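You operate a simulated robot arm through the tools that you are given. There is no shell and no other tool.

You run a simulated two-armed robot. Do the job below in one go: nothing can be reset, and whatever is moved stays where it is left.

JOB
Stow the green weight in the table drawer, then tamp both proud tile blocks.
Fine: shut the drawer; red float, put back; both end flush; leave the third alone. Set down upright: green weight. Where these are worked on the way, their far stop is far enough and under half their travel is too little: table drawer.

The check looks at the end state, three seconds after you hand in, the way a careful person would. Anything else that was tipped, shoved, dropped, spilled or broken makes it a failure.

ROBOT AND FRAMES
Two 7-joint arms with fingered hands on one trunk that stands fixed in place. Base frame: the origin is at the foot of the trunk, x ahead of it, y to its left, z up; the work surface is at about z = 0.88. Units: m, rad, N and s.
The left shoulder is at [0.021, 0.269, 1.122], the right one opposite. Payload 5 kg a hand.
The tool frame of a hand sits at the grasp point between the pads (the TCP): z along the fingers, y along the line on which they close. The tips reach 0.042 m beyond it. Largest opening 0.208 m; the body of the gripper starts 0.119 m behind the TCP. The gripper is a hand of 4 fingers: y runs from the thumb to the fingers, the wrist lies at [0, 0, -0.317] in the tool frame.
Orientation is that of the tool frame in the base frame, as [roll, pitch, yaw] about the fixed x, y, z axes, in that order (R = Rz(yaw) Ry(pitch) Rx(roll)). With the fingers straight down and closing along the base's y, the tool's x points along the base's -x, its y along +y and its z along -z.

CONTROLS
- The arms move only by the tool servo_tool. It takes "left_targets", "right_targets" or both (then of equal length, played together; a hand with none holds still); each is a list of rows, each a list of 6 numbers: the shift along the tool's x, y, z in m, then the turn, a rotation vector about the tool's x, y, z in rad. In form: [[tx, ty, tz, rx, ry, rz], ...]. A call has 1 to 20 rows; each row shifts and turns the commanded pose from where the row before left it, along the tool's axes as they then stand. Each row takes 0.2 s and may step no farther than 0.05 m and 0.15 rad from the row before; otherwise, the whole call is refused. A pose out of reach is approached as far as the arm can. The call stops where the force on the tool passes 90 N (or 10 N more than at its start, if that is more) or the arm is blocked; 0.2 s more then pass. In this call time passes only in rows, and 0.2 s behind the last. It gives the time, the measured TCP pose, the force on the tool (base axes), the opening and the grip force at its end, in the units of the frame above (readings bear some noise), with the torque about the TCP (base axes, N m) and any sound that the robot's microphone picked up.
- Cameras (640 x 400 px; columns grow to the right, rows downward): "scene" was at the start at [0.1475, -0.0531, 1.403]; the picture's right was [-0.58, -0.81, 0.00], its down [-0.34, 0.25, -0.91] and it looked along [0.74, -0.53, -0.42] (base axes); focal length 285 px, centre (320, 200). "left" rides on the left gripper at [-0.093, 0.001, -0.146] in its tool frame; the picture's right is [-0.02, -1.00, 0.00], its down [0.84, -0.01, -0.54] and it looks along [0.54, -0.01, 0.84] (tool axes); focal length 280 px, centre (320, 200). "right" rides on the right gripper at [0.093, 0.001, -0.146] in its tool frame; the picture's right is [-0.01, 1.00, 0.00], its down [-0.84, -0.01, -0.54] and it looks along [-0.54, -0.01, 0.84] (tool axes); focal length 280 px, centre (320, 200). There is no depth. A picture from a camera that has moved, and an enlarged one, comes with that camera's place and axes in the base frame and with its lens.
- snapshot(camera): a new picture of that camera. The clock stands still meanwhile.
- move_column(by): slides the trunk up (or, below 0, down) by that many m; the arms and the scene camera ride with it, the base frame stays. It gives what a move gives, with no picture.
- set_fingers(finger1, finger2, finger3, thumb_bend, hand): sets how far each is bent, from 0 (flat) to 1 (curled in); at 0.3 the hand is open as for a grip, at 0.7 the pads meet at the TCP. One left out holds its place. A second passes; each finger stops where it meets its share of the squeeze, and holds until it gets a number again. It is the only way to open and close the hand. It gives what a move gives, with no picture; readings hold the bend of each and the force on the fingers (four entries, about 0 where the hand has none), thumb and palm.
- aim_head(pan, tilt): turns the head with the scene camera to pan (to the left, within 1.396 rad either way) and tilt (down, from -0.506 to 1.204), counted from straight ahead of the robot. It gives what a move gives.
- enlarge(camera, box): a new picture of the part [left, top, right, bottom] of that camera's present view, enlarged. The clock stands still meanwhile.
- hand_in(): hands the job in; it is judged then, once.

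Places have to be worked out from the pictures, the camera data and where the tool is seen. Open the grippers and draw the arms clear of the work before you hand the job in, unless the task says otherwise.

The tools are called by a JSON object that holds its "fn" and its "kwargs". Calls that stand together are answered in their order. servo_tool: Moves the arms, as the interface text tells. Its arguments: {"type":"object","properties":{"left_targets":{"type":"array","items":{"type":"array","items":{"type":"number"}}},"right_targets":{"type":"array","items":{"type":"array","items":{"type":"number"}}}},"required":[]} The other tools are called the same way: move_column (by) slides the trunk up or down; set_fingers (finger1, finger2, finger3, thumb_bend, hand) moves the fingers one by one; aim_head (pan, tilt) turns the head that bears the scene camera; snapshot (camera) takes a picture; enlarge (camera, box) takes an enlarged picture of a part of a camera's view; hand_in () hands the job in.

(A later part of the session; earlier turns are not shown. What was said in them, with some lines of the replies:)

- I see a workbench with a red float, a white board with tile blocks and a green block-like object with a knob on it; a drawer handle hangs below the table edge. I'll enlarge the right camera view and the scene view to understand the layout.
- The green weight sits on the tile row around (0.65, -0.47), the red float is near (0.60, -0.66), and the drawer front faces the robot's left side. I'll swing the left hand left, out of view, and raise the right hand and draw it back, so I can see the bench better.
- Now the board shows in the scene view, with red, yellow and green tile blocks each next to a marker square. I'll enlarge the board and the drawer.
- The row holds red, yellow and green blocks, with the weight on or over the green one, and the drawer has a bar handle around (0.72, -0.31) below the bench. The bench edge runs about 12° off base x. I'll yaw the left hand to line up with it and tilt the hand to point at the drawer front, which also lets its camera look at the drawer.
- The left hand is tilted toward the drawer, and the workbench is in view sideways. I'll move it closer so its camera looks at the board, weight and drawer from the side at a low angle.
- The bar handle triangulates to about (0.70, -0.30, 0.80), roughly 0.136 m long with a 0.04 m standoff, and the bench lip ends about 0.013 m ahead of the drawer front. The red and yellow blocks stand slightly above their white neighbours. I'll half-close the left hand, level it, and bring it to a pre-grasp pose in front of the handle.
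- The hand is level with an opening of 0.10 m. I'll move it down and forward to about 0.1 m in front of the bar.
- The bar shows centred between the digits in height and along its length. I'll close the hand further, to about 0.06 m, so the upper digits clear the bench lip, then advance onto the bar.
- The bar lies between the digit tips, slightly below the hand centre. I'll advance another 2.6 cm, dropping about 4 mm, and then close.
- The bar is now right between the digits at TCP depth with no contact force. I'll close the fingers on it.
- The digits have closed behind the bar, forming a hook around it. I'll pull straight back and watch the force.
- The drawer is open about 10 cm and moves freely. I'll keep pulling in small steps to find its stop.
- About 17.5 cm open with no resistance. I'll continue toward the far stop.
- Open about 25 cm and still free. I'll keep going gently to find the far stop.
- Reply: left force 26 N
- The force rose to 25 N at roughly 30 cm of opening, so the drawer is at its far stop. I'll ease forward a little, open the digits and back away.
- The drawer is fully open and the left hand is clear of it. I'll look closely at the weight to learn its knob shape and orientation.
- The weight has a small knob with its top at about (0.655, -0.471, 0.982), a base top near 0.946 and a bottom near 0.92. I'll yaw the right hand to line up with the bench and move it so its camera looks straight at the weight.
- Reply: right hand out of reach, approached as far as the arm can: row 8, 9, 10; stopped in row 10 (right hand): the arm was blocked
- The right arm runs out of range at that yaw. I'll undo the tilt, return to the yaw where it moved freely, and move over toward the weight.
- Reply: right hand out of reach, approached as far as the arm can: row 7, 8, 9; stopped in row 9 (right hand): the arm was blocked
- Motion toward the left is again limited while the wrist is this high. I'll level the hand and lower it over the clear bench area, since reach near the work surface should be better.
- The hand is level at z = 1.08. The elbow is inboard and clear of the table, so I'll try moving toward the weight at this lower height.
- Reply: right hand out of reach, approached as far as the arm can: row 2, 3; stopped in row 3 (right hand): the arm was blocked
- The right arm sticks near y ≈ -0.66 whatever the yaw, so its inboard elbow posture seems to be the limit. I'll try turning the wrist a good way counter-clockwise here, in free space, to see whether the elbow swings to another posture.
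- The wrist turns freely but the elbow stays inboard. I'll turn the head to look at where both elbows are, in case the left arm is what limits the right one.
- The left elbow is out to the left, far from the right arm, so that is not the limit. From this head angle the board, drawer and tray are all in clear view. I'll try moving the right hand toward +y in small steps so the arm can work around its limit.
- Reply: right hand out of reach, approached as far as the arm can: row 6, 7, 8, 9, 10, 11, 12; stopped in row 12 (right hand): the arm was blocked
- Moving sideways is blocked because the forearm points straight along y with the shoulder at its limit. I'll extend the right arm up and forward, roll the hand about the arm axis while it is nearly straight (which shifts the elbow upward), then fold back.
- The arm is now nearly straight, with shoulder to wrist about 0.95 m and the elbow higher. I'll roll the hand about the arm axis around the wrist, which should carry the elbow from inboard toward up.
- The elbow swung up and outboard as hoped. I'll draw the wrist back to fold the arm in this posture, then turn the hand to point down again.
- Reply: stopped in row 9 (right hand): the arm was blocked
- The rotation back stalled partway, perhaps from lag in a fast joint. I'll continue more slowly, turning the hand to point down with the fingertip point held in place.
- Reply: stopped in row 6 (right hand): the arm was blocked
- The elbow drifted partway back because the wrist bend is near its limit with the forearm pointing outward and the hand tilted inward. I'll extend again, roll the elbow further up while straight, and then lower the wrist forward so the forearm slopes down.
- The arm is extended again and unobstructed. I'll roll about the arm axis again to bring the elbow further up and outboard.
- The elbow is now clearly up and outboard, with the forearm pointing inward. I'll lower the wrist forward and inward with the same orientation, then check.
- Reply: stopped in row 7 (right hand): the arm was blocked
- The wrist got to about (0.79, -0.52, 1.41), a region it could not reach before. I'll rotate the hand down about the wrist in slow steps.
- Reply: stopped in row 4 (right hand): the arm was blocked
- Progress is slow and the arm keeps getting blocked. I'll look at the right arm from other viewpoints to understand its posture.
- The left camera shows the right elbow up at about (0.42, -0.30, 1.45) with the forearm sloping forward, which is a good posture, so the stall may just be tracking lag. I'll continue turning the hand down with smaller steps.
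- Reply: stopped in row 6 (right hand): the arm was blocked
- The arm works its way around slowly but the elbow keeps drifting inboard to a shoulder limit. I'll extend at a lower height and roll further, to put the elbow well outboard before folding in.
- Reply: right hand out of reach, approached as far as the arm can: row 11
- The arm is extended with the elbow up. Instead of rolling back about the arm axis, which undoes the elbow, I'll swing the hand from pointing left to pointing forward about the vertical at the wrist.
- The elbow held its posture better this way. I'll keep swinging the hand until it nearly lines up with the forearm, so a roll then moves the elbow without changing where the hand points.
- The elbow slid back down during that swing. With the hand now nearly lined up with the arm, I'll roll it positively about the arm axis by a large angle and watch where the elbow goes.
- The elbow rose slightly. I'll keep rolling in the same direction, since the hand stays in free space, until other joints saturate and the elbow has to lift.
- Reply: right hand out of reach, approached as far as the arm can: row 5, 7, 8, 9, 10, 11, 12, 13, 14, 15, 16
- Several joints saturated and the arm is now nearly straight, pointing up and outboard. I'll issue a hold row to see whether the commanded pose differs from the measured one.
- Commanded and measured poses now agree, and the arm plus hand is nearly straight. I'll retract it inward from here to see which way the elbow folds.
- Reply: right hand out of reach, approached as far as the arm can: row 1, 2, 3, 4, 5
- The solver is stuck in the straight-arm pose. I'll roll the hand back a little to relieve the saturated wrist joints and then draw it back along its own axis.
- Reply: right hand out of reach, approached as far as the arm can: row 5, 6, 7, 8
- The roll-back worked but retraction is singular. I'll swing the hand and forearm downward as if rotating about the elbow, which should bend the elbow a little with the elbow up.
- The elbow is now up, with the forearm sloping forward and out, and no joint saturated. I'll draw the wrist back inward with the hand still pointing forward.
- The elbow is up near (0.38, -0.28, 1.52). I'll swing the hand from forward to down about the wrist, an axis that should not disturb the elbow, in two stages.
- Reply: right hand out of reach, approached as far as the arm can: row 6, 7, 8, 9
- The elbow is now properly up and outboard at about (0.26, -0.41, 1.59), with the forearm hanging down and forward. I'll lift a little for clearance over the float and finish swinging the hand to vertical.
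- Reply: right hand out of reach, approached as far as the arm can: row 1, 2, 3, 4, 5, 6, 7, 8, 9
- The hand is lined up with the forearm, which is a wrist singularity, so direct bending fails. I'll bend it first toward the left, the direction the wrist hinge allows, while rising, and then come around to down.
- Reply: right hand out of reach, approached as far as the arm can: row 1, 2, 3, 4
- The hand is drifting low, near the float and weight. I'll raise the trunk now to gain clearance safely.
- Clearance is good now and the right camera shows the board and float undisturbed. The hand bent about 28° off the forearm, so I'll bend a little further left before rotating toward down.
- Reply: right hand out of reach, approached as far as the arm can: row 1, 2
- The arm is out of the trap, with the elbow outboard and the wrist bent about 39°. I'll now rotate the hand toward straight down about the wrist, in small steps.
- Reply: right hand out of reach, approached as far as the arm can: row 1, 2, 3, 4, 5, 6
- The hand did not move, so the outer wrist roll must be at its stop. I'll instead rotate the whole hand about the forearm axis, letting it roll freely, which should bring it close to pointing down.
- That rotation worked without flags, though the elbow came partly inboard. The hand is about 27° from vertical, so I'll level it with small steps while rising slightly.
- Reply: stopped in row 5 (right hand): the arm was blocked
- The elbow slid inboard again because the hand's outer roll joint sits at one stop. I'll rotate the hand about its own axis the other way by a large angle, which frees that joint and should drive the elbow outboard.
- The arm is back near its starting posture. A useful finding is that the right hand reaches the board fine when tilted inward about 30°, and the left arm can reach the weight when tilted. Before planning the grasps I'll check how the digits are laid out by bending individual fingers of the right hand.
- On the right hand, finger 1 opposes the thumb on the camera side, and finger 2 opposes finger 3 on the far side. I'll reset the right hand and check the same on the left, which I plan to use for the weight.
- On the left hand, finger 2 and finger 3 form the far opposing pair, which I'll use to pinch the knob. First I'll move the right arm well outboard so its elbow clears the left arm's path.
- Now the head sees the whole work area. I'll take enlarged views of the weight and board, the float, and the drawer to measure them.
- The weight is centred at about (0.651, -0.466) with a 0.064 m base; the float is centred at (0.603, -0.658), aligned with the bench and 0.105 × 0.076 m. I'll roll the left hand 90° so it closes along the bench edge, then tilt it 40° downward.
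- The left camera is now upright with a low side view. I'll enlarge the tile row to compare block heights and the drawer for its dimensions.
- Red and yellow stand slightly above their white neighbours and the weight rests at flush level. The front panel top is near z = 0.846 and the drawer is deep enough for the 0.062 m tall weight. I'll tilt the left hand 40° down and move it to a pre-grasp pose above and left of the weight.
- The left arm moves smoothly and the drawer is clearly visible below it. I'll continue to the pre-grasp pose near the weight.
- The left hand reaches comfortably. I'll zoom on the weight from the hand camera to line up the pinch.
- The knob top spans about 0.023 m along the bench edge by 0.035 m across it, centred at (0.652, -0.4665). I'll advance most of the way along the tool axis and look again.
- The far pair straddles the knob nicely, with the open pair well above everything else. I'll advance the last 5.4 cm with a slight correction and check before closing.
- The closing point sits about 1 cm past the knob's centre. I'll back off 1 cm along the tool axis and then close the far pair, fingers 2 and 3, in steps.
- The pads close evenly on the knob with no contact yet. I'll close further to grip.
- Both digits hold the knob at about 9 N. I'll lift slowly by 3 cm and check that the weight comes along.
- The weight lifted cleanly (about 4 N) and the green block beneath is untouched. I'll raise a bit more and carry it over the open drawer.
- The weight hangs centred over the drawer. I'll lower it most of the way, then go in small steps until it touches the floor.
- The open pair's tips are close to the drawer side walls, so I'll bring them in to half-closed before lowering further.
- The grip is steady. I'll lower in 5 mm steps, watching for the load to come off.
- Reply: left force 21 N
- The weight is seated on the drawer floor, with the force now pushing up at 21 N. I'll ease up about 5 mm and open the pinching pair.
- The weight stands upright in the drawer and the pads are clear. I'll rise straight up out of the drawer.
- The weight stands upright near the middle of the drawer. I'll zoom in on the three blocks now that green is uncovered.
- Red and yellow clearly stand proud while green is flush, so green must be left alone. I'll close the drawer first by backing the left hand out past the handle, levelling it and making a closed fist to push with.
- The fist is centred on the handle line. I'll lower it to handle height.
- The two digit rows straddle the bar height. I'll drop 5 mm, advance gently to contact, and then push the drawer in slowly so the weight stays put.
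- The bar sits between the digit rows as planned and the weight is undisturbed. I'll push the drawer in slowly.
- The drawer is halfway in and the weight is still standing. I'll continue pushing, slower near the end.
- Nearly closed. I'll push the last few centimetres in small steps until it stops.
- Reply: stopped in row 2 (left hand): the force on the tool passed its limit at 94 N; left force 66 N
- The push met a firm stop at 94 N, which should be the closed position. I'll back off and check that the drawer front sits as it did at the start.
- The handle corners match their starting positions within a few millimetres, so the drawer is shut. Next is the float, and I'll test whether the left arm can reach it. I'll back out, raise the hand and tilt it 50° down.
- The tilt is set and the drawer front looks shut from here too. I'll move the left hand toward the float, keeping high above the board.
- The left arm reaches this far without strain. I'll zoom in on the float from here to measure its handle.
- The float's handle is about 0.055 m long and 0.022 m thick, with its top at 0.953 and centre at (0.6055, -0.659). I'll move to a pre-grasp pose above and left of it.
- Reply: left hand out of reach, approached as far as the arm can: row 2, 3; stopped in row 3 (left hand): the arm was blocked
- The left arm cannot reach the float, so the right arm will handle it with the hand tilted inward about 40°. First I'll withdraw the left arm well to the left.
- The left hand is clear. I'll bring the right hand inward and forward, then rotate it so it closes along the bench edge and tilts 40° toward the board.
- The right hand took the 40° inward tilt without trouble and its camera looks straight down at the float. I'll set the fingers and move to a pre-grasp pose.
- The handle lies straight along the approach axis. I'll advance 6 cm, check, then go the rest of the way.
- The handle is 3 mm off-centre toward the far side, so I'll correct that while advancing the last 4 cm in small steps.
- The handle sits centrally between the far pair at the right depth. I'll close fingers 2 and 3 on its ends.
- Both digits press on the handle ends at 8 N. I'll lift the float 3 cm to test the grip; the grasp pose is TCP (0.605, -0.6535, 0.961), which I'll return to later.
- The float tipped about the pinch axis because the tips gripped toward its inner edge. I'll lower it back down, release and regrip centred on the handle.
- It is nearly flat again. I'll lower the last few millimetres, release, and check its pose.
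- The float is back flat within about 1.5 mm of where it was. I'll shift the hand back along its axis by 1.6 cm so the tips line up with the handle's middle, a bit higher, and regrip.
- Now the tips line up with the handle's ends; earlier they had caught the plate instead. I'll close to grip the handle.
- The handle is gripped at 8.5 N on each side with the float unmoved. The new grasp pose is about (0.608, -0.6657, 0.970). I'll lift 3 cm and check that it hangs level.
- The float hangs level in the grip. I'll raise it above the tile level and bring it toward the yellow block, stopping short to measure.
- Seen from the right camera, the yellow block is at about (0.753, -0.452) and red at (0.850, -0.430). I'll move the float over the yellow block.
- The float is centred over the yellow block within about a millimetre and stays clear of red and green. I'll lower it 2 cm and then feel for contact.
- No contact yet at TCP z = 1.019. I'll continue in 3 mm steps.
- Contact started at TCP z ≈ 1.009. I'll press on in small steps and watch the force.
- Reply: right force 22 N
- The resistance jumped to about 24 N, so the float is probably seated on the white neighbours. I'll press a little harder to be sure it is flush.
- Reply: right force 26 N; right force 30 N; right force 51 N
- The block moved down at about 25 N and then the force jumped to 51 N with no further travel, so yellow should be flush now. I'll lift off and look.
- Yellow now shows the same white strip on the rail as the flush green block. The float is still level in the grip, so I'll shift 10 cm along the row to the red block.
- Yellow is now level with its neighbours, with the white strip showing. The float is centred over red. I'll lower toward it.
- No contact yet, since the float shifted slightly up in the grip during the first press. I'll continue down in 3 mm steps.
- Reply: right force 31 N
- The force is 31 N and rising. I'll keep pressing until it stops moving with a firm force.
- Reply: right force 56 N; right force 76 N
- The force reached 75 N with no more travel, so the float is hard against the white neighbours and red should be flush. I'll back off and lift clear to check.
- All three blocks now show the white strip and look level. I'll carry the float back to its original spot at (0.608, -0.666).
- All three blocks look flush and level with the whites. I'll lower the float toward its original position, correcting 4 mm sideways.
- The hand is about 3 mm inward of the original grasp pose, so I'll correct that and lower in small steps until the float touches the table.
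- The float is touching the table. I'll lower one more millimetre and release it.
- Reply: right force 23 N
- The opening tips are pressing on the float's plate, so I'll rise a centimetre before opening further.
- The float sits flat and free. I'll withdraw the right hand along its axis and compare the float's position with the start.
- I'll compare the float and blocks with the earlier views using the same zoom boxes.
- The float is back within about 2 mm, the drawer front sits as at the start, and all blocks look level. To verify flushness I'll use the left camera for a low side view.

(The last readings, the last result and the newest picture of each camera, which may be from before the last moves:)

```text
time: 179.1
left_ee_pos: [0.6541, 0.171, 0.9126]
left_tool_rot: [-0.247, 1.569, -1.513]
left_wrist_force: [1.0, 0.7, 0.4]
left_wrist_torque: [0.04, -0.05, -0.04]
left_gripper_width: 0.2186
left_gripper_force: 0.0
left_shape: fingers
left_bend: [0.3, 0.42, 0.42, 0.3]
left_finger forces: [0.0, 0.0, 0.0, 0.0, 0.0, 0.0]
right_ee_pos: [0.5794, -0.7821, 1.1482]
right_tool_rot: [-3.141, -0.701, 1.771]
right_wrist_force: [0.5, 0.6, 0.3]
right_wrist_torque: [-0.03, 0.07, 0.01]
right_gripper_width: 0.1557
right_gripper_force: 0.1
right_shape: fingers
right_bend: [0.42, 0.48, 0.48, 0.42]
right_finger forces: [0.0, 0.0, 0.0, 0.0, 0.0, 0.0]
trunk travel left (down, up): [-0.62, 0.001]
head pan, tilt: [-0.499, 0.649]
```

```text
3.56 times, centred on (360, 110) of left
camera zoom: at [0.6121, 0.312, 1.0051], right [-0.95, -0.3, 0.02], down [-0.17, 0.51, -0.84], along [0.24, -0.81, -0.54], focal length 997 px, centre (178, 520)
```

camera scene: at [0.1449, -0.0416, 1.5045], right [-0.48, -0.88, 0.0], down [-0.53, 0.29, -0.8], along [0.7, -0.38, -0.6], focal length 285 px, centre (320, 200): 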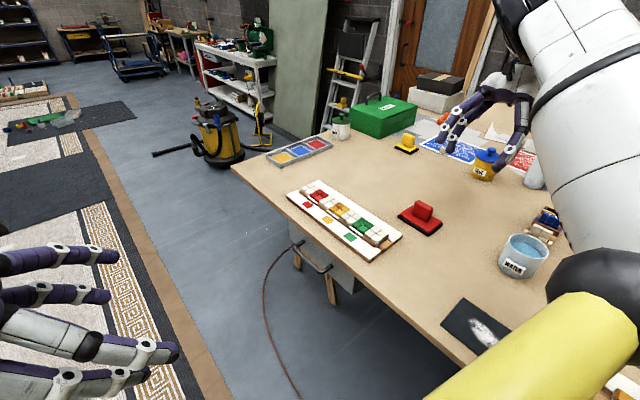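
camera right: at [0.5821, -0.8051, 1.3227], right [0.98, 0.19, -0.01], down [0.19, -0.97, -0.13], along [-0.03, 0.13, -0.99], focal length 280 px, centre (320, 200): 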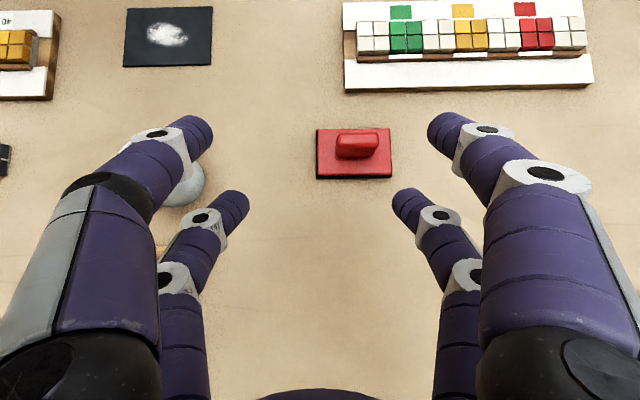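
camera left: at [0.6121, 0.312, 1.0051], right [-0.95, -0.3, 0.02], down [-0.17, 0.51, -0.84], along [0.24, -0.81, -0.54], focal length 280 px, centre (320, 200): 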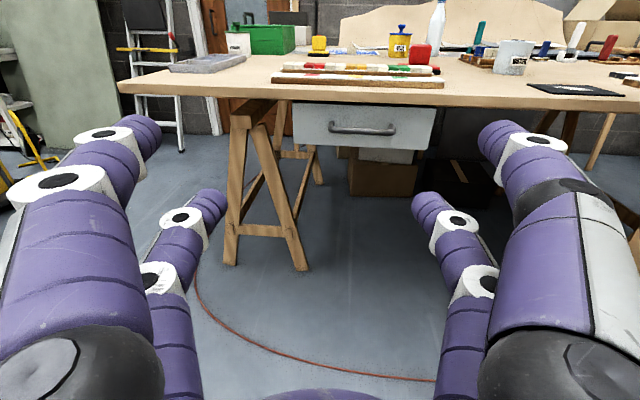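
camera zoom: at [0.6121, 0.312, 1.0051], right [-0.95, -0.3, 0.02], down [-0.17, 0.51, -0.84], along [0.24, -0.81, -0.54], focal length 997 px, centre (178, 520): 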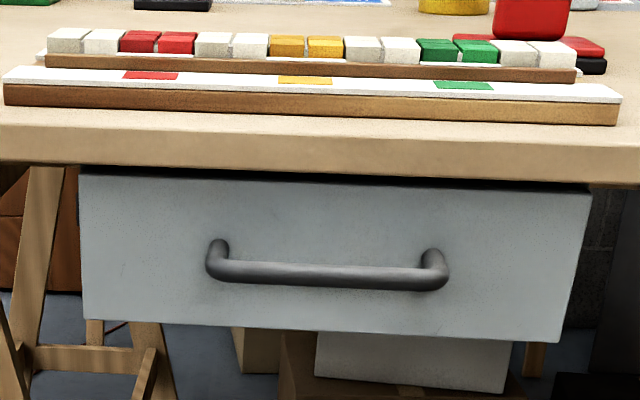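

The side view shows every tile top in one straight line, with red, yellow and green all flush, and the drawer is shut. I'll open both hands and draw both arms clear of the work.

{"fn": "set_fingers", "kwargs": {"hand": "right", "finger1": 0.3, "finger2": 0.3, "finger3": 0.3, "thumb_bend": 0.3}}

{"fn": "set_fingers", "kwargs": {"hand": "left", "finger1": 0.3, "finger2": 0.3, "finger3": 0.3, "thumb_bend": 0.3}}

{"fn": "servo_tool", "kwargs": {"left_targets": [[-0.04, 0, -0.02, 0, 0, 0], [-0.04, 0, -0.02, 0, 0, 0], [-0.04, -0.01, -0.02, 0, 0, 0], [-0.04, -0.02, -0.02, 0, 0, 0], [-0.03, -0.03, 0, 0, 0, 0], [-0.03, -0.03, 0, 0, 0, 0]], "right_targets": [[-0.0051, -0.0376, -0.0217, 0, 0, 0], [-0.0051, -0.0376, -0.0217, 0, 0, 0], [-0.0051, -0.0376, -0.0217, 0, 0, 0], [-0.0051, -0.0376, -0.0217, 0, 0, 0], [-0.0051, -0.0376, -0.0217, 0, 0, 0], [-0.0051, -0.0376, -0.0217, 0, 0, 0]]}}

{"fn": "aim_head", "kwargs": {"pan": -0.75, "tilt": 0.6}}

{"fn": "snapshot", "kwargs": {"camera": "scene"}}

{"fn": "snapshot", "kwargs": {"camera": "right"}}

```text
time: 180.1
left_ee_pos: [0.6529, 0.1706, 0.9143]
left_tool_rot: [-0.518, 1.568, -1.786]
left_wrist_force: [0.3, -0.5, 0.3]
left_wrist_torque: [0.0, 0.02, -0.01]
left_gripper_width: 0.2185
left_gripper_force: 0.0
left_shape: fingers
left_bend: [0.3, 0.42, 0.42, 0.3]
left_finger forces: [0.0, 0.2, 0.0, 0.1, 0.1, 0.0]
right_ee_pos: [0.5791, -0.7822, 1.1499]
right_tool_rot: [3.141, -0.702, 1.77]
right_wrist_force: [-1.2, -0.2, 0.1]
right_wrist_torque: [0.01, 0.0, 0.0]
right_gripper_width: 0.2181
right_gripper_force: 0.1
right_shape: fingers
right_bend: [0.3, 0.3, 0.3, 0.3]
right_finger forces: [0.0, 0.0, 0.1, 0.0, 0.1, 0.0]
trunk travel left (down, up): [-0.62, 0.001]
head pan, tilt: [-0.499, 0.649]
```

```text
time: 181.1
left_ee_pos: [0.654, 0.1695, 0.9135]
left_tool_rot: [-0.478, 1.57, -1.745]
left_wrist_force: [-0.7, 0.2, -0.2]
left_wrist_torque: [0.02, 0.02, -0.04]
left_gripper_width: 0.2185
left_gripper_force: 0.0
left_shape: fingers
left_bend: [0.3, 0.3, 0.3, 0.3]
left_finger forces: [0.0, 0.1, 0.0, 0.0, 0.0, 0.0]
right_ee_pos: [0.5786, -0.7832, 1.1494]
right_tool_rot: [3.141, -0.702, 1.771]
right_wrist_force: [-0.3, 0.2, -0.4]
right_wrist_torque: [0.01, 0.02, -0.02]
right_gripper_width: 0.2179
right_gripper_force: 0.1
right_shape: fingers
right_bend: [0.3, 0.3, 0.3, 0.3]
right_finger forces: [0.1, 0.0, 0.0, 0.0, 0.0, 0.0]
trunk travel left (down, up): [-0.62, 0.001]
head pan, tilt: [-0.499, 0.649]
```

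```text
time: 182.4
left_ee_pos: [0.5449, 0.2231, 1.136]
left_tool_rot: [0.984, 1.57, -0.284]
left_wrist_force: [-1.8, -0.9, 1.5]
left_wrist_torque: [0.13, 0.05, 0.27]
left_gripper_width: 0.2188
left_gripper_force: 0.1
left_shape: fingers
left_bend: [0.3, 0.3, 0.3, 0.3]
left_finger forces: [0.1, 0.0, 0.0, 0.0, 0.0, 0.1]
right_ee_pos: [0.3741, -0.9364, 1.2292]
right_tool_rot: [3.14, -0.702, 1.772]
right_wrist_force: [-2.8, -1.1, -1.0]
right_wrist_torque: [0.14, -0.25, -0.2]
right_gripper_width: 0.2183
right_gripper_force: 0.0
right_shape: fingers
right_bend: [0.3, 0.3, 0.3, 0.3]
right_finger forces: [0.0, 0.0, 0.1, 0.0, 0.0, 0.0]
trunk travel left (down, up): [-0.62, 0.001]
head pan, tilt: [-0.499, 0.649]
```

```text
time: 183.2
left_ee_pos: [0.5472, 0.2237, 1.1338]
left_tool_rot: [-0.25, 1.569, -1.521]
left_wrist_force: [-1.0, -0.1, 0.7]
left_wrist_torque: [0.04, 0.0, 0.02]
left_gripper_width: 0.2187
left_gripper_force: 0.0
left_shape: fingers
left_bend: [0.3, 0.3, 0.3, 0.3]
left_finger forces: [0.0, 0.0, 0.0, 0.0, 0.1, 0.0]
right_ee_pos: [0.3759, -0.9335, 1.2309]
right_tool_rot: [-3.141, -0.699, 1.769]
right_wrist_force: [-0.2, -0.6, 0.3]
right_wrist_torque: [0.03, -0.08, -0.06]
right_gripper_width: 0.2183
right_gripper_force: 0.0
right_shape: fingers
right_bend: [0.3, 0.3, 0.3, 0.3]
right_finger forces: [0.0, 0.0, 0.1, 0.0, 0.1, 0.0]
trunk travel left (down, up): [-0.62, 0.001]
head pan, tilt: [-0.75, 0.6]
```

```text
taken
camera scene: at [0.1343, -0.06, 1.5086], right [-0.68, -0.73, 0.0], down [-0.41, 0.39, -0.83], along [0.6, -0.56, -0.56], focal length 285 px, centre (320, 200)
```

scene: 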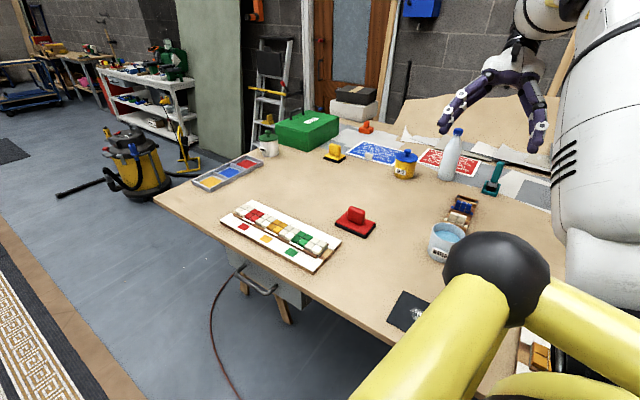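

```text
taken
camera right: at [0.3821, -0.956, 1.4026], right [0.98, 0.19, -0.01], down [0.18, -0.97, -0.13], along [-0.03, 0.13, -0.99], focal length 280 px, centre (320, 200)
```

right: 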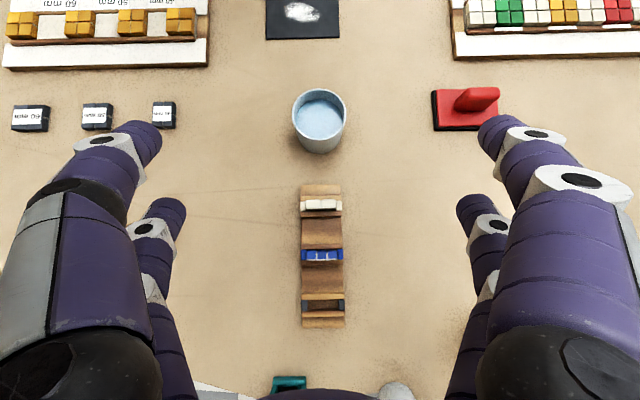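

Everything on the bench stands as it did at the start. The drawer is shut with the weight inside, the float is back in place, and the red and yellow blocks are flush with green untouched. Both hands are open and clear, so I'm handing in.

{"fn": "hand_in", "kwargs": {}}

```text
The job is handed in.
```

The job is handed in. The green weight is in the table drawer, the drawer is shut, and the red and yellow blocks are tamped flush.

- **Drawer:** I opened it to its far stop, about 30 cm, and pushed it shut slowly until it stopped hard. The front sits within about 2 mm of where it started.
- **Green weight:** I set it down upright near the middle of the open drawer. I did not reopen the drawer to check it after shutting.
- **Tile blocks:** I pressed red and yellow down with the red float until it sat hard on the white tiles. A low side view showed all the tile tops in one line.
- **Third block (green):** It was already flush once the weight came off, and I never pressed it.
- **Red float:** It is back within about 2 mm of its original spot and flat. On my first try at lifting it I gripped the plate instead of the handle and it tipped in the hand, so I set it down and gripped it again.

The other things on the bench look as they did at the start. Both hands are open and clear of the work.
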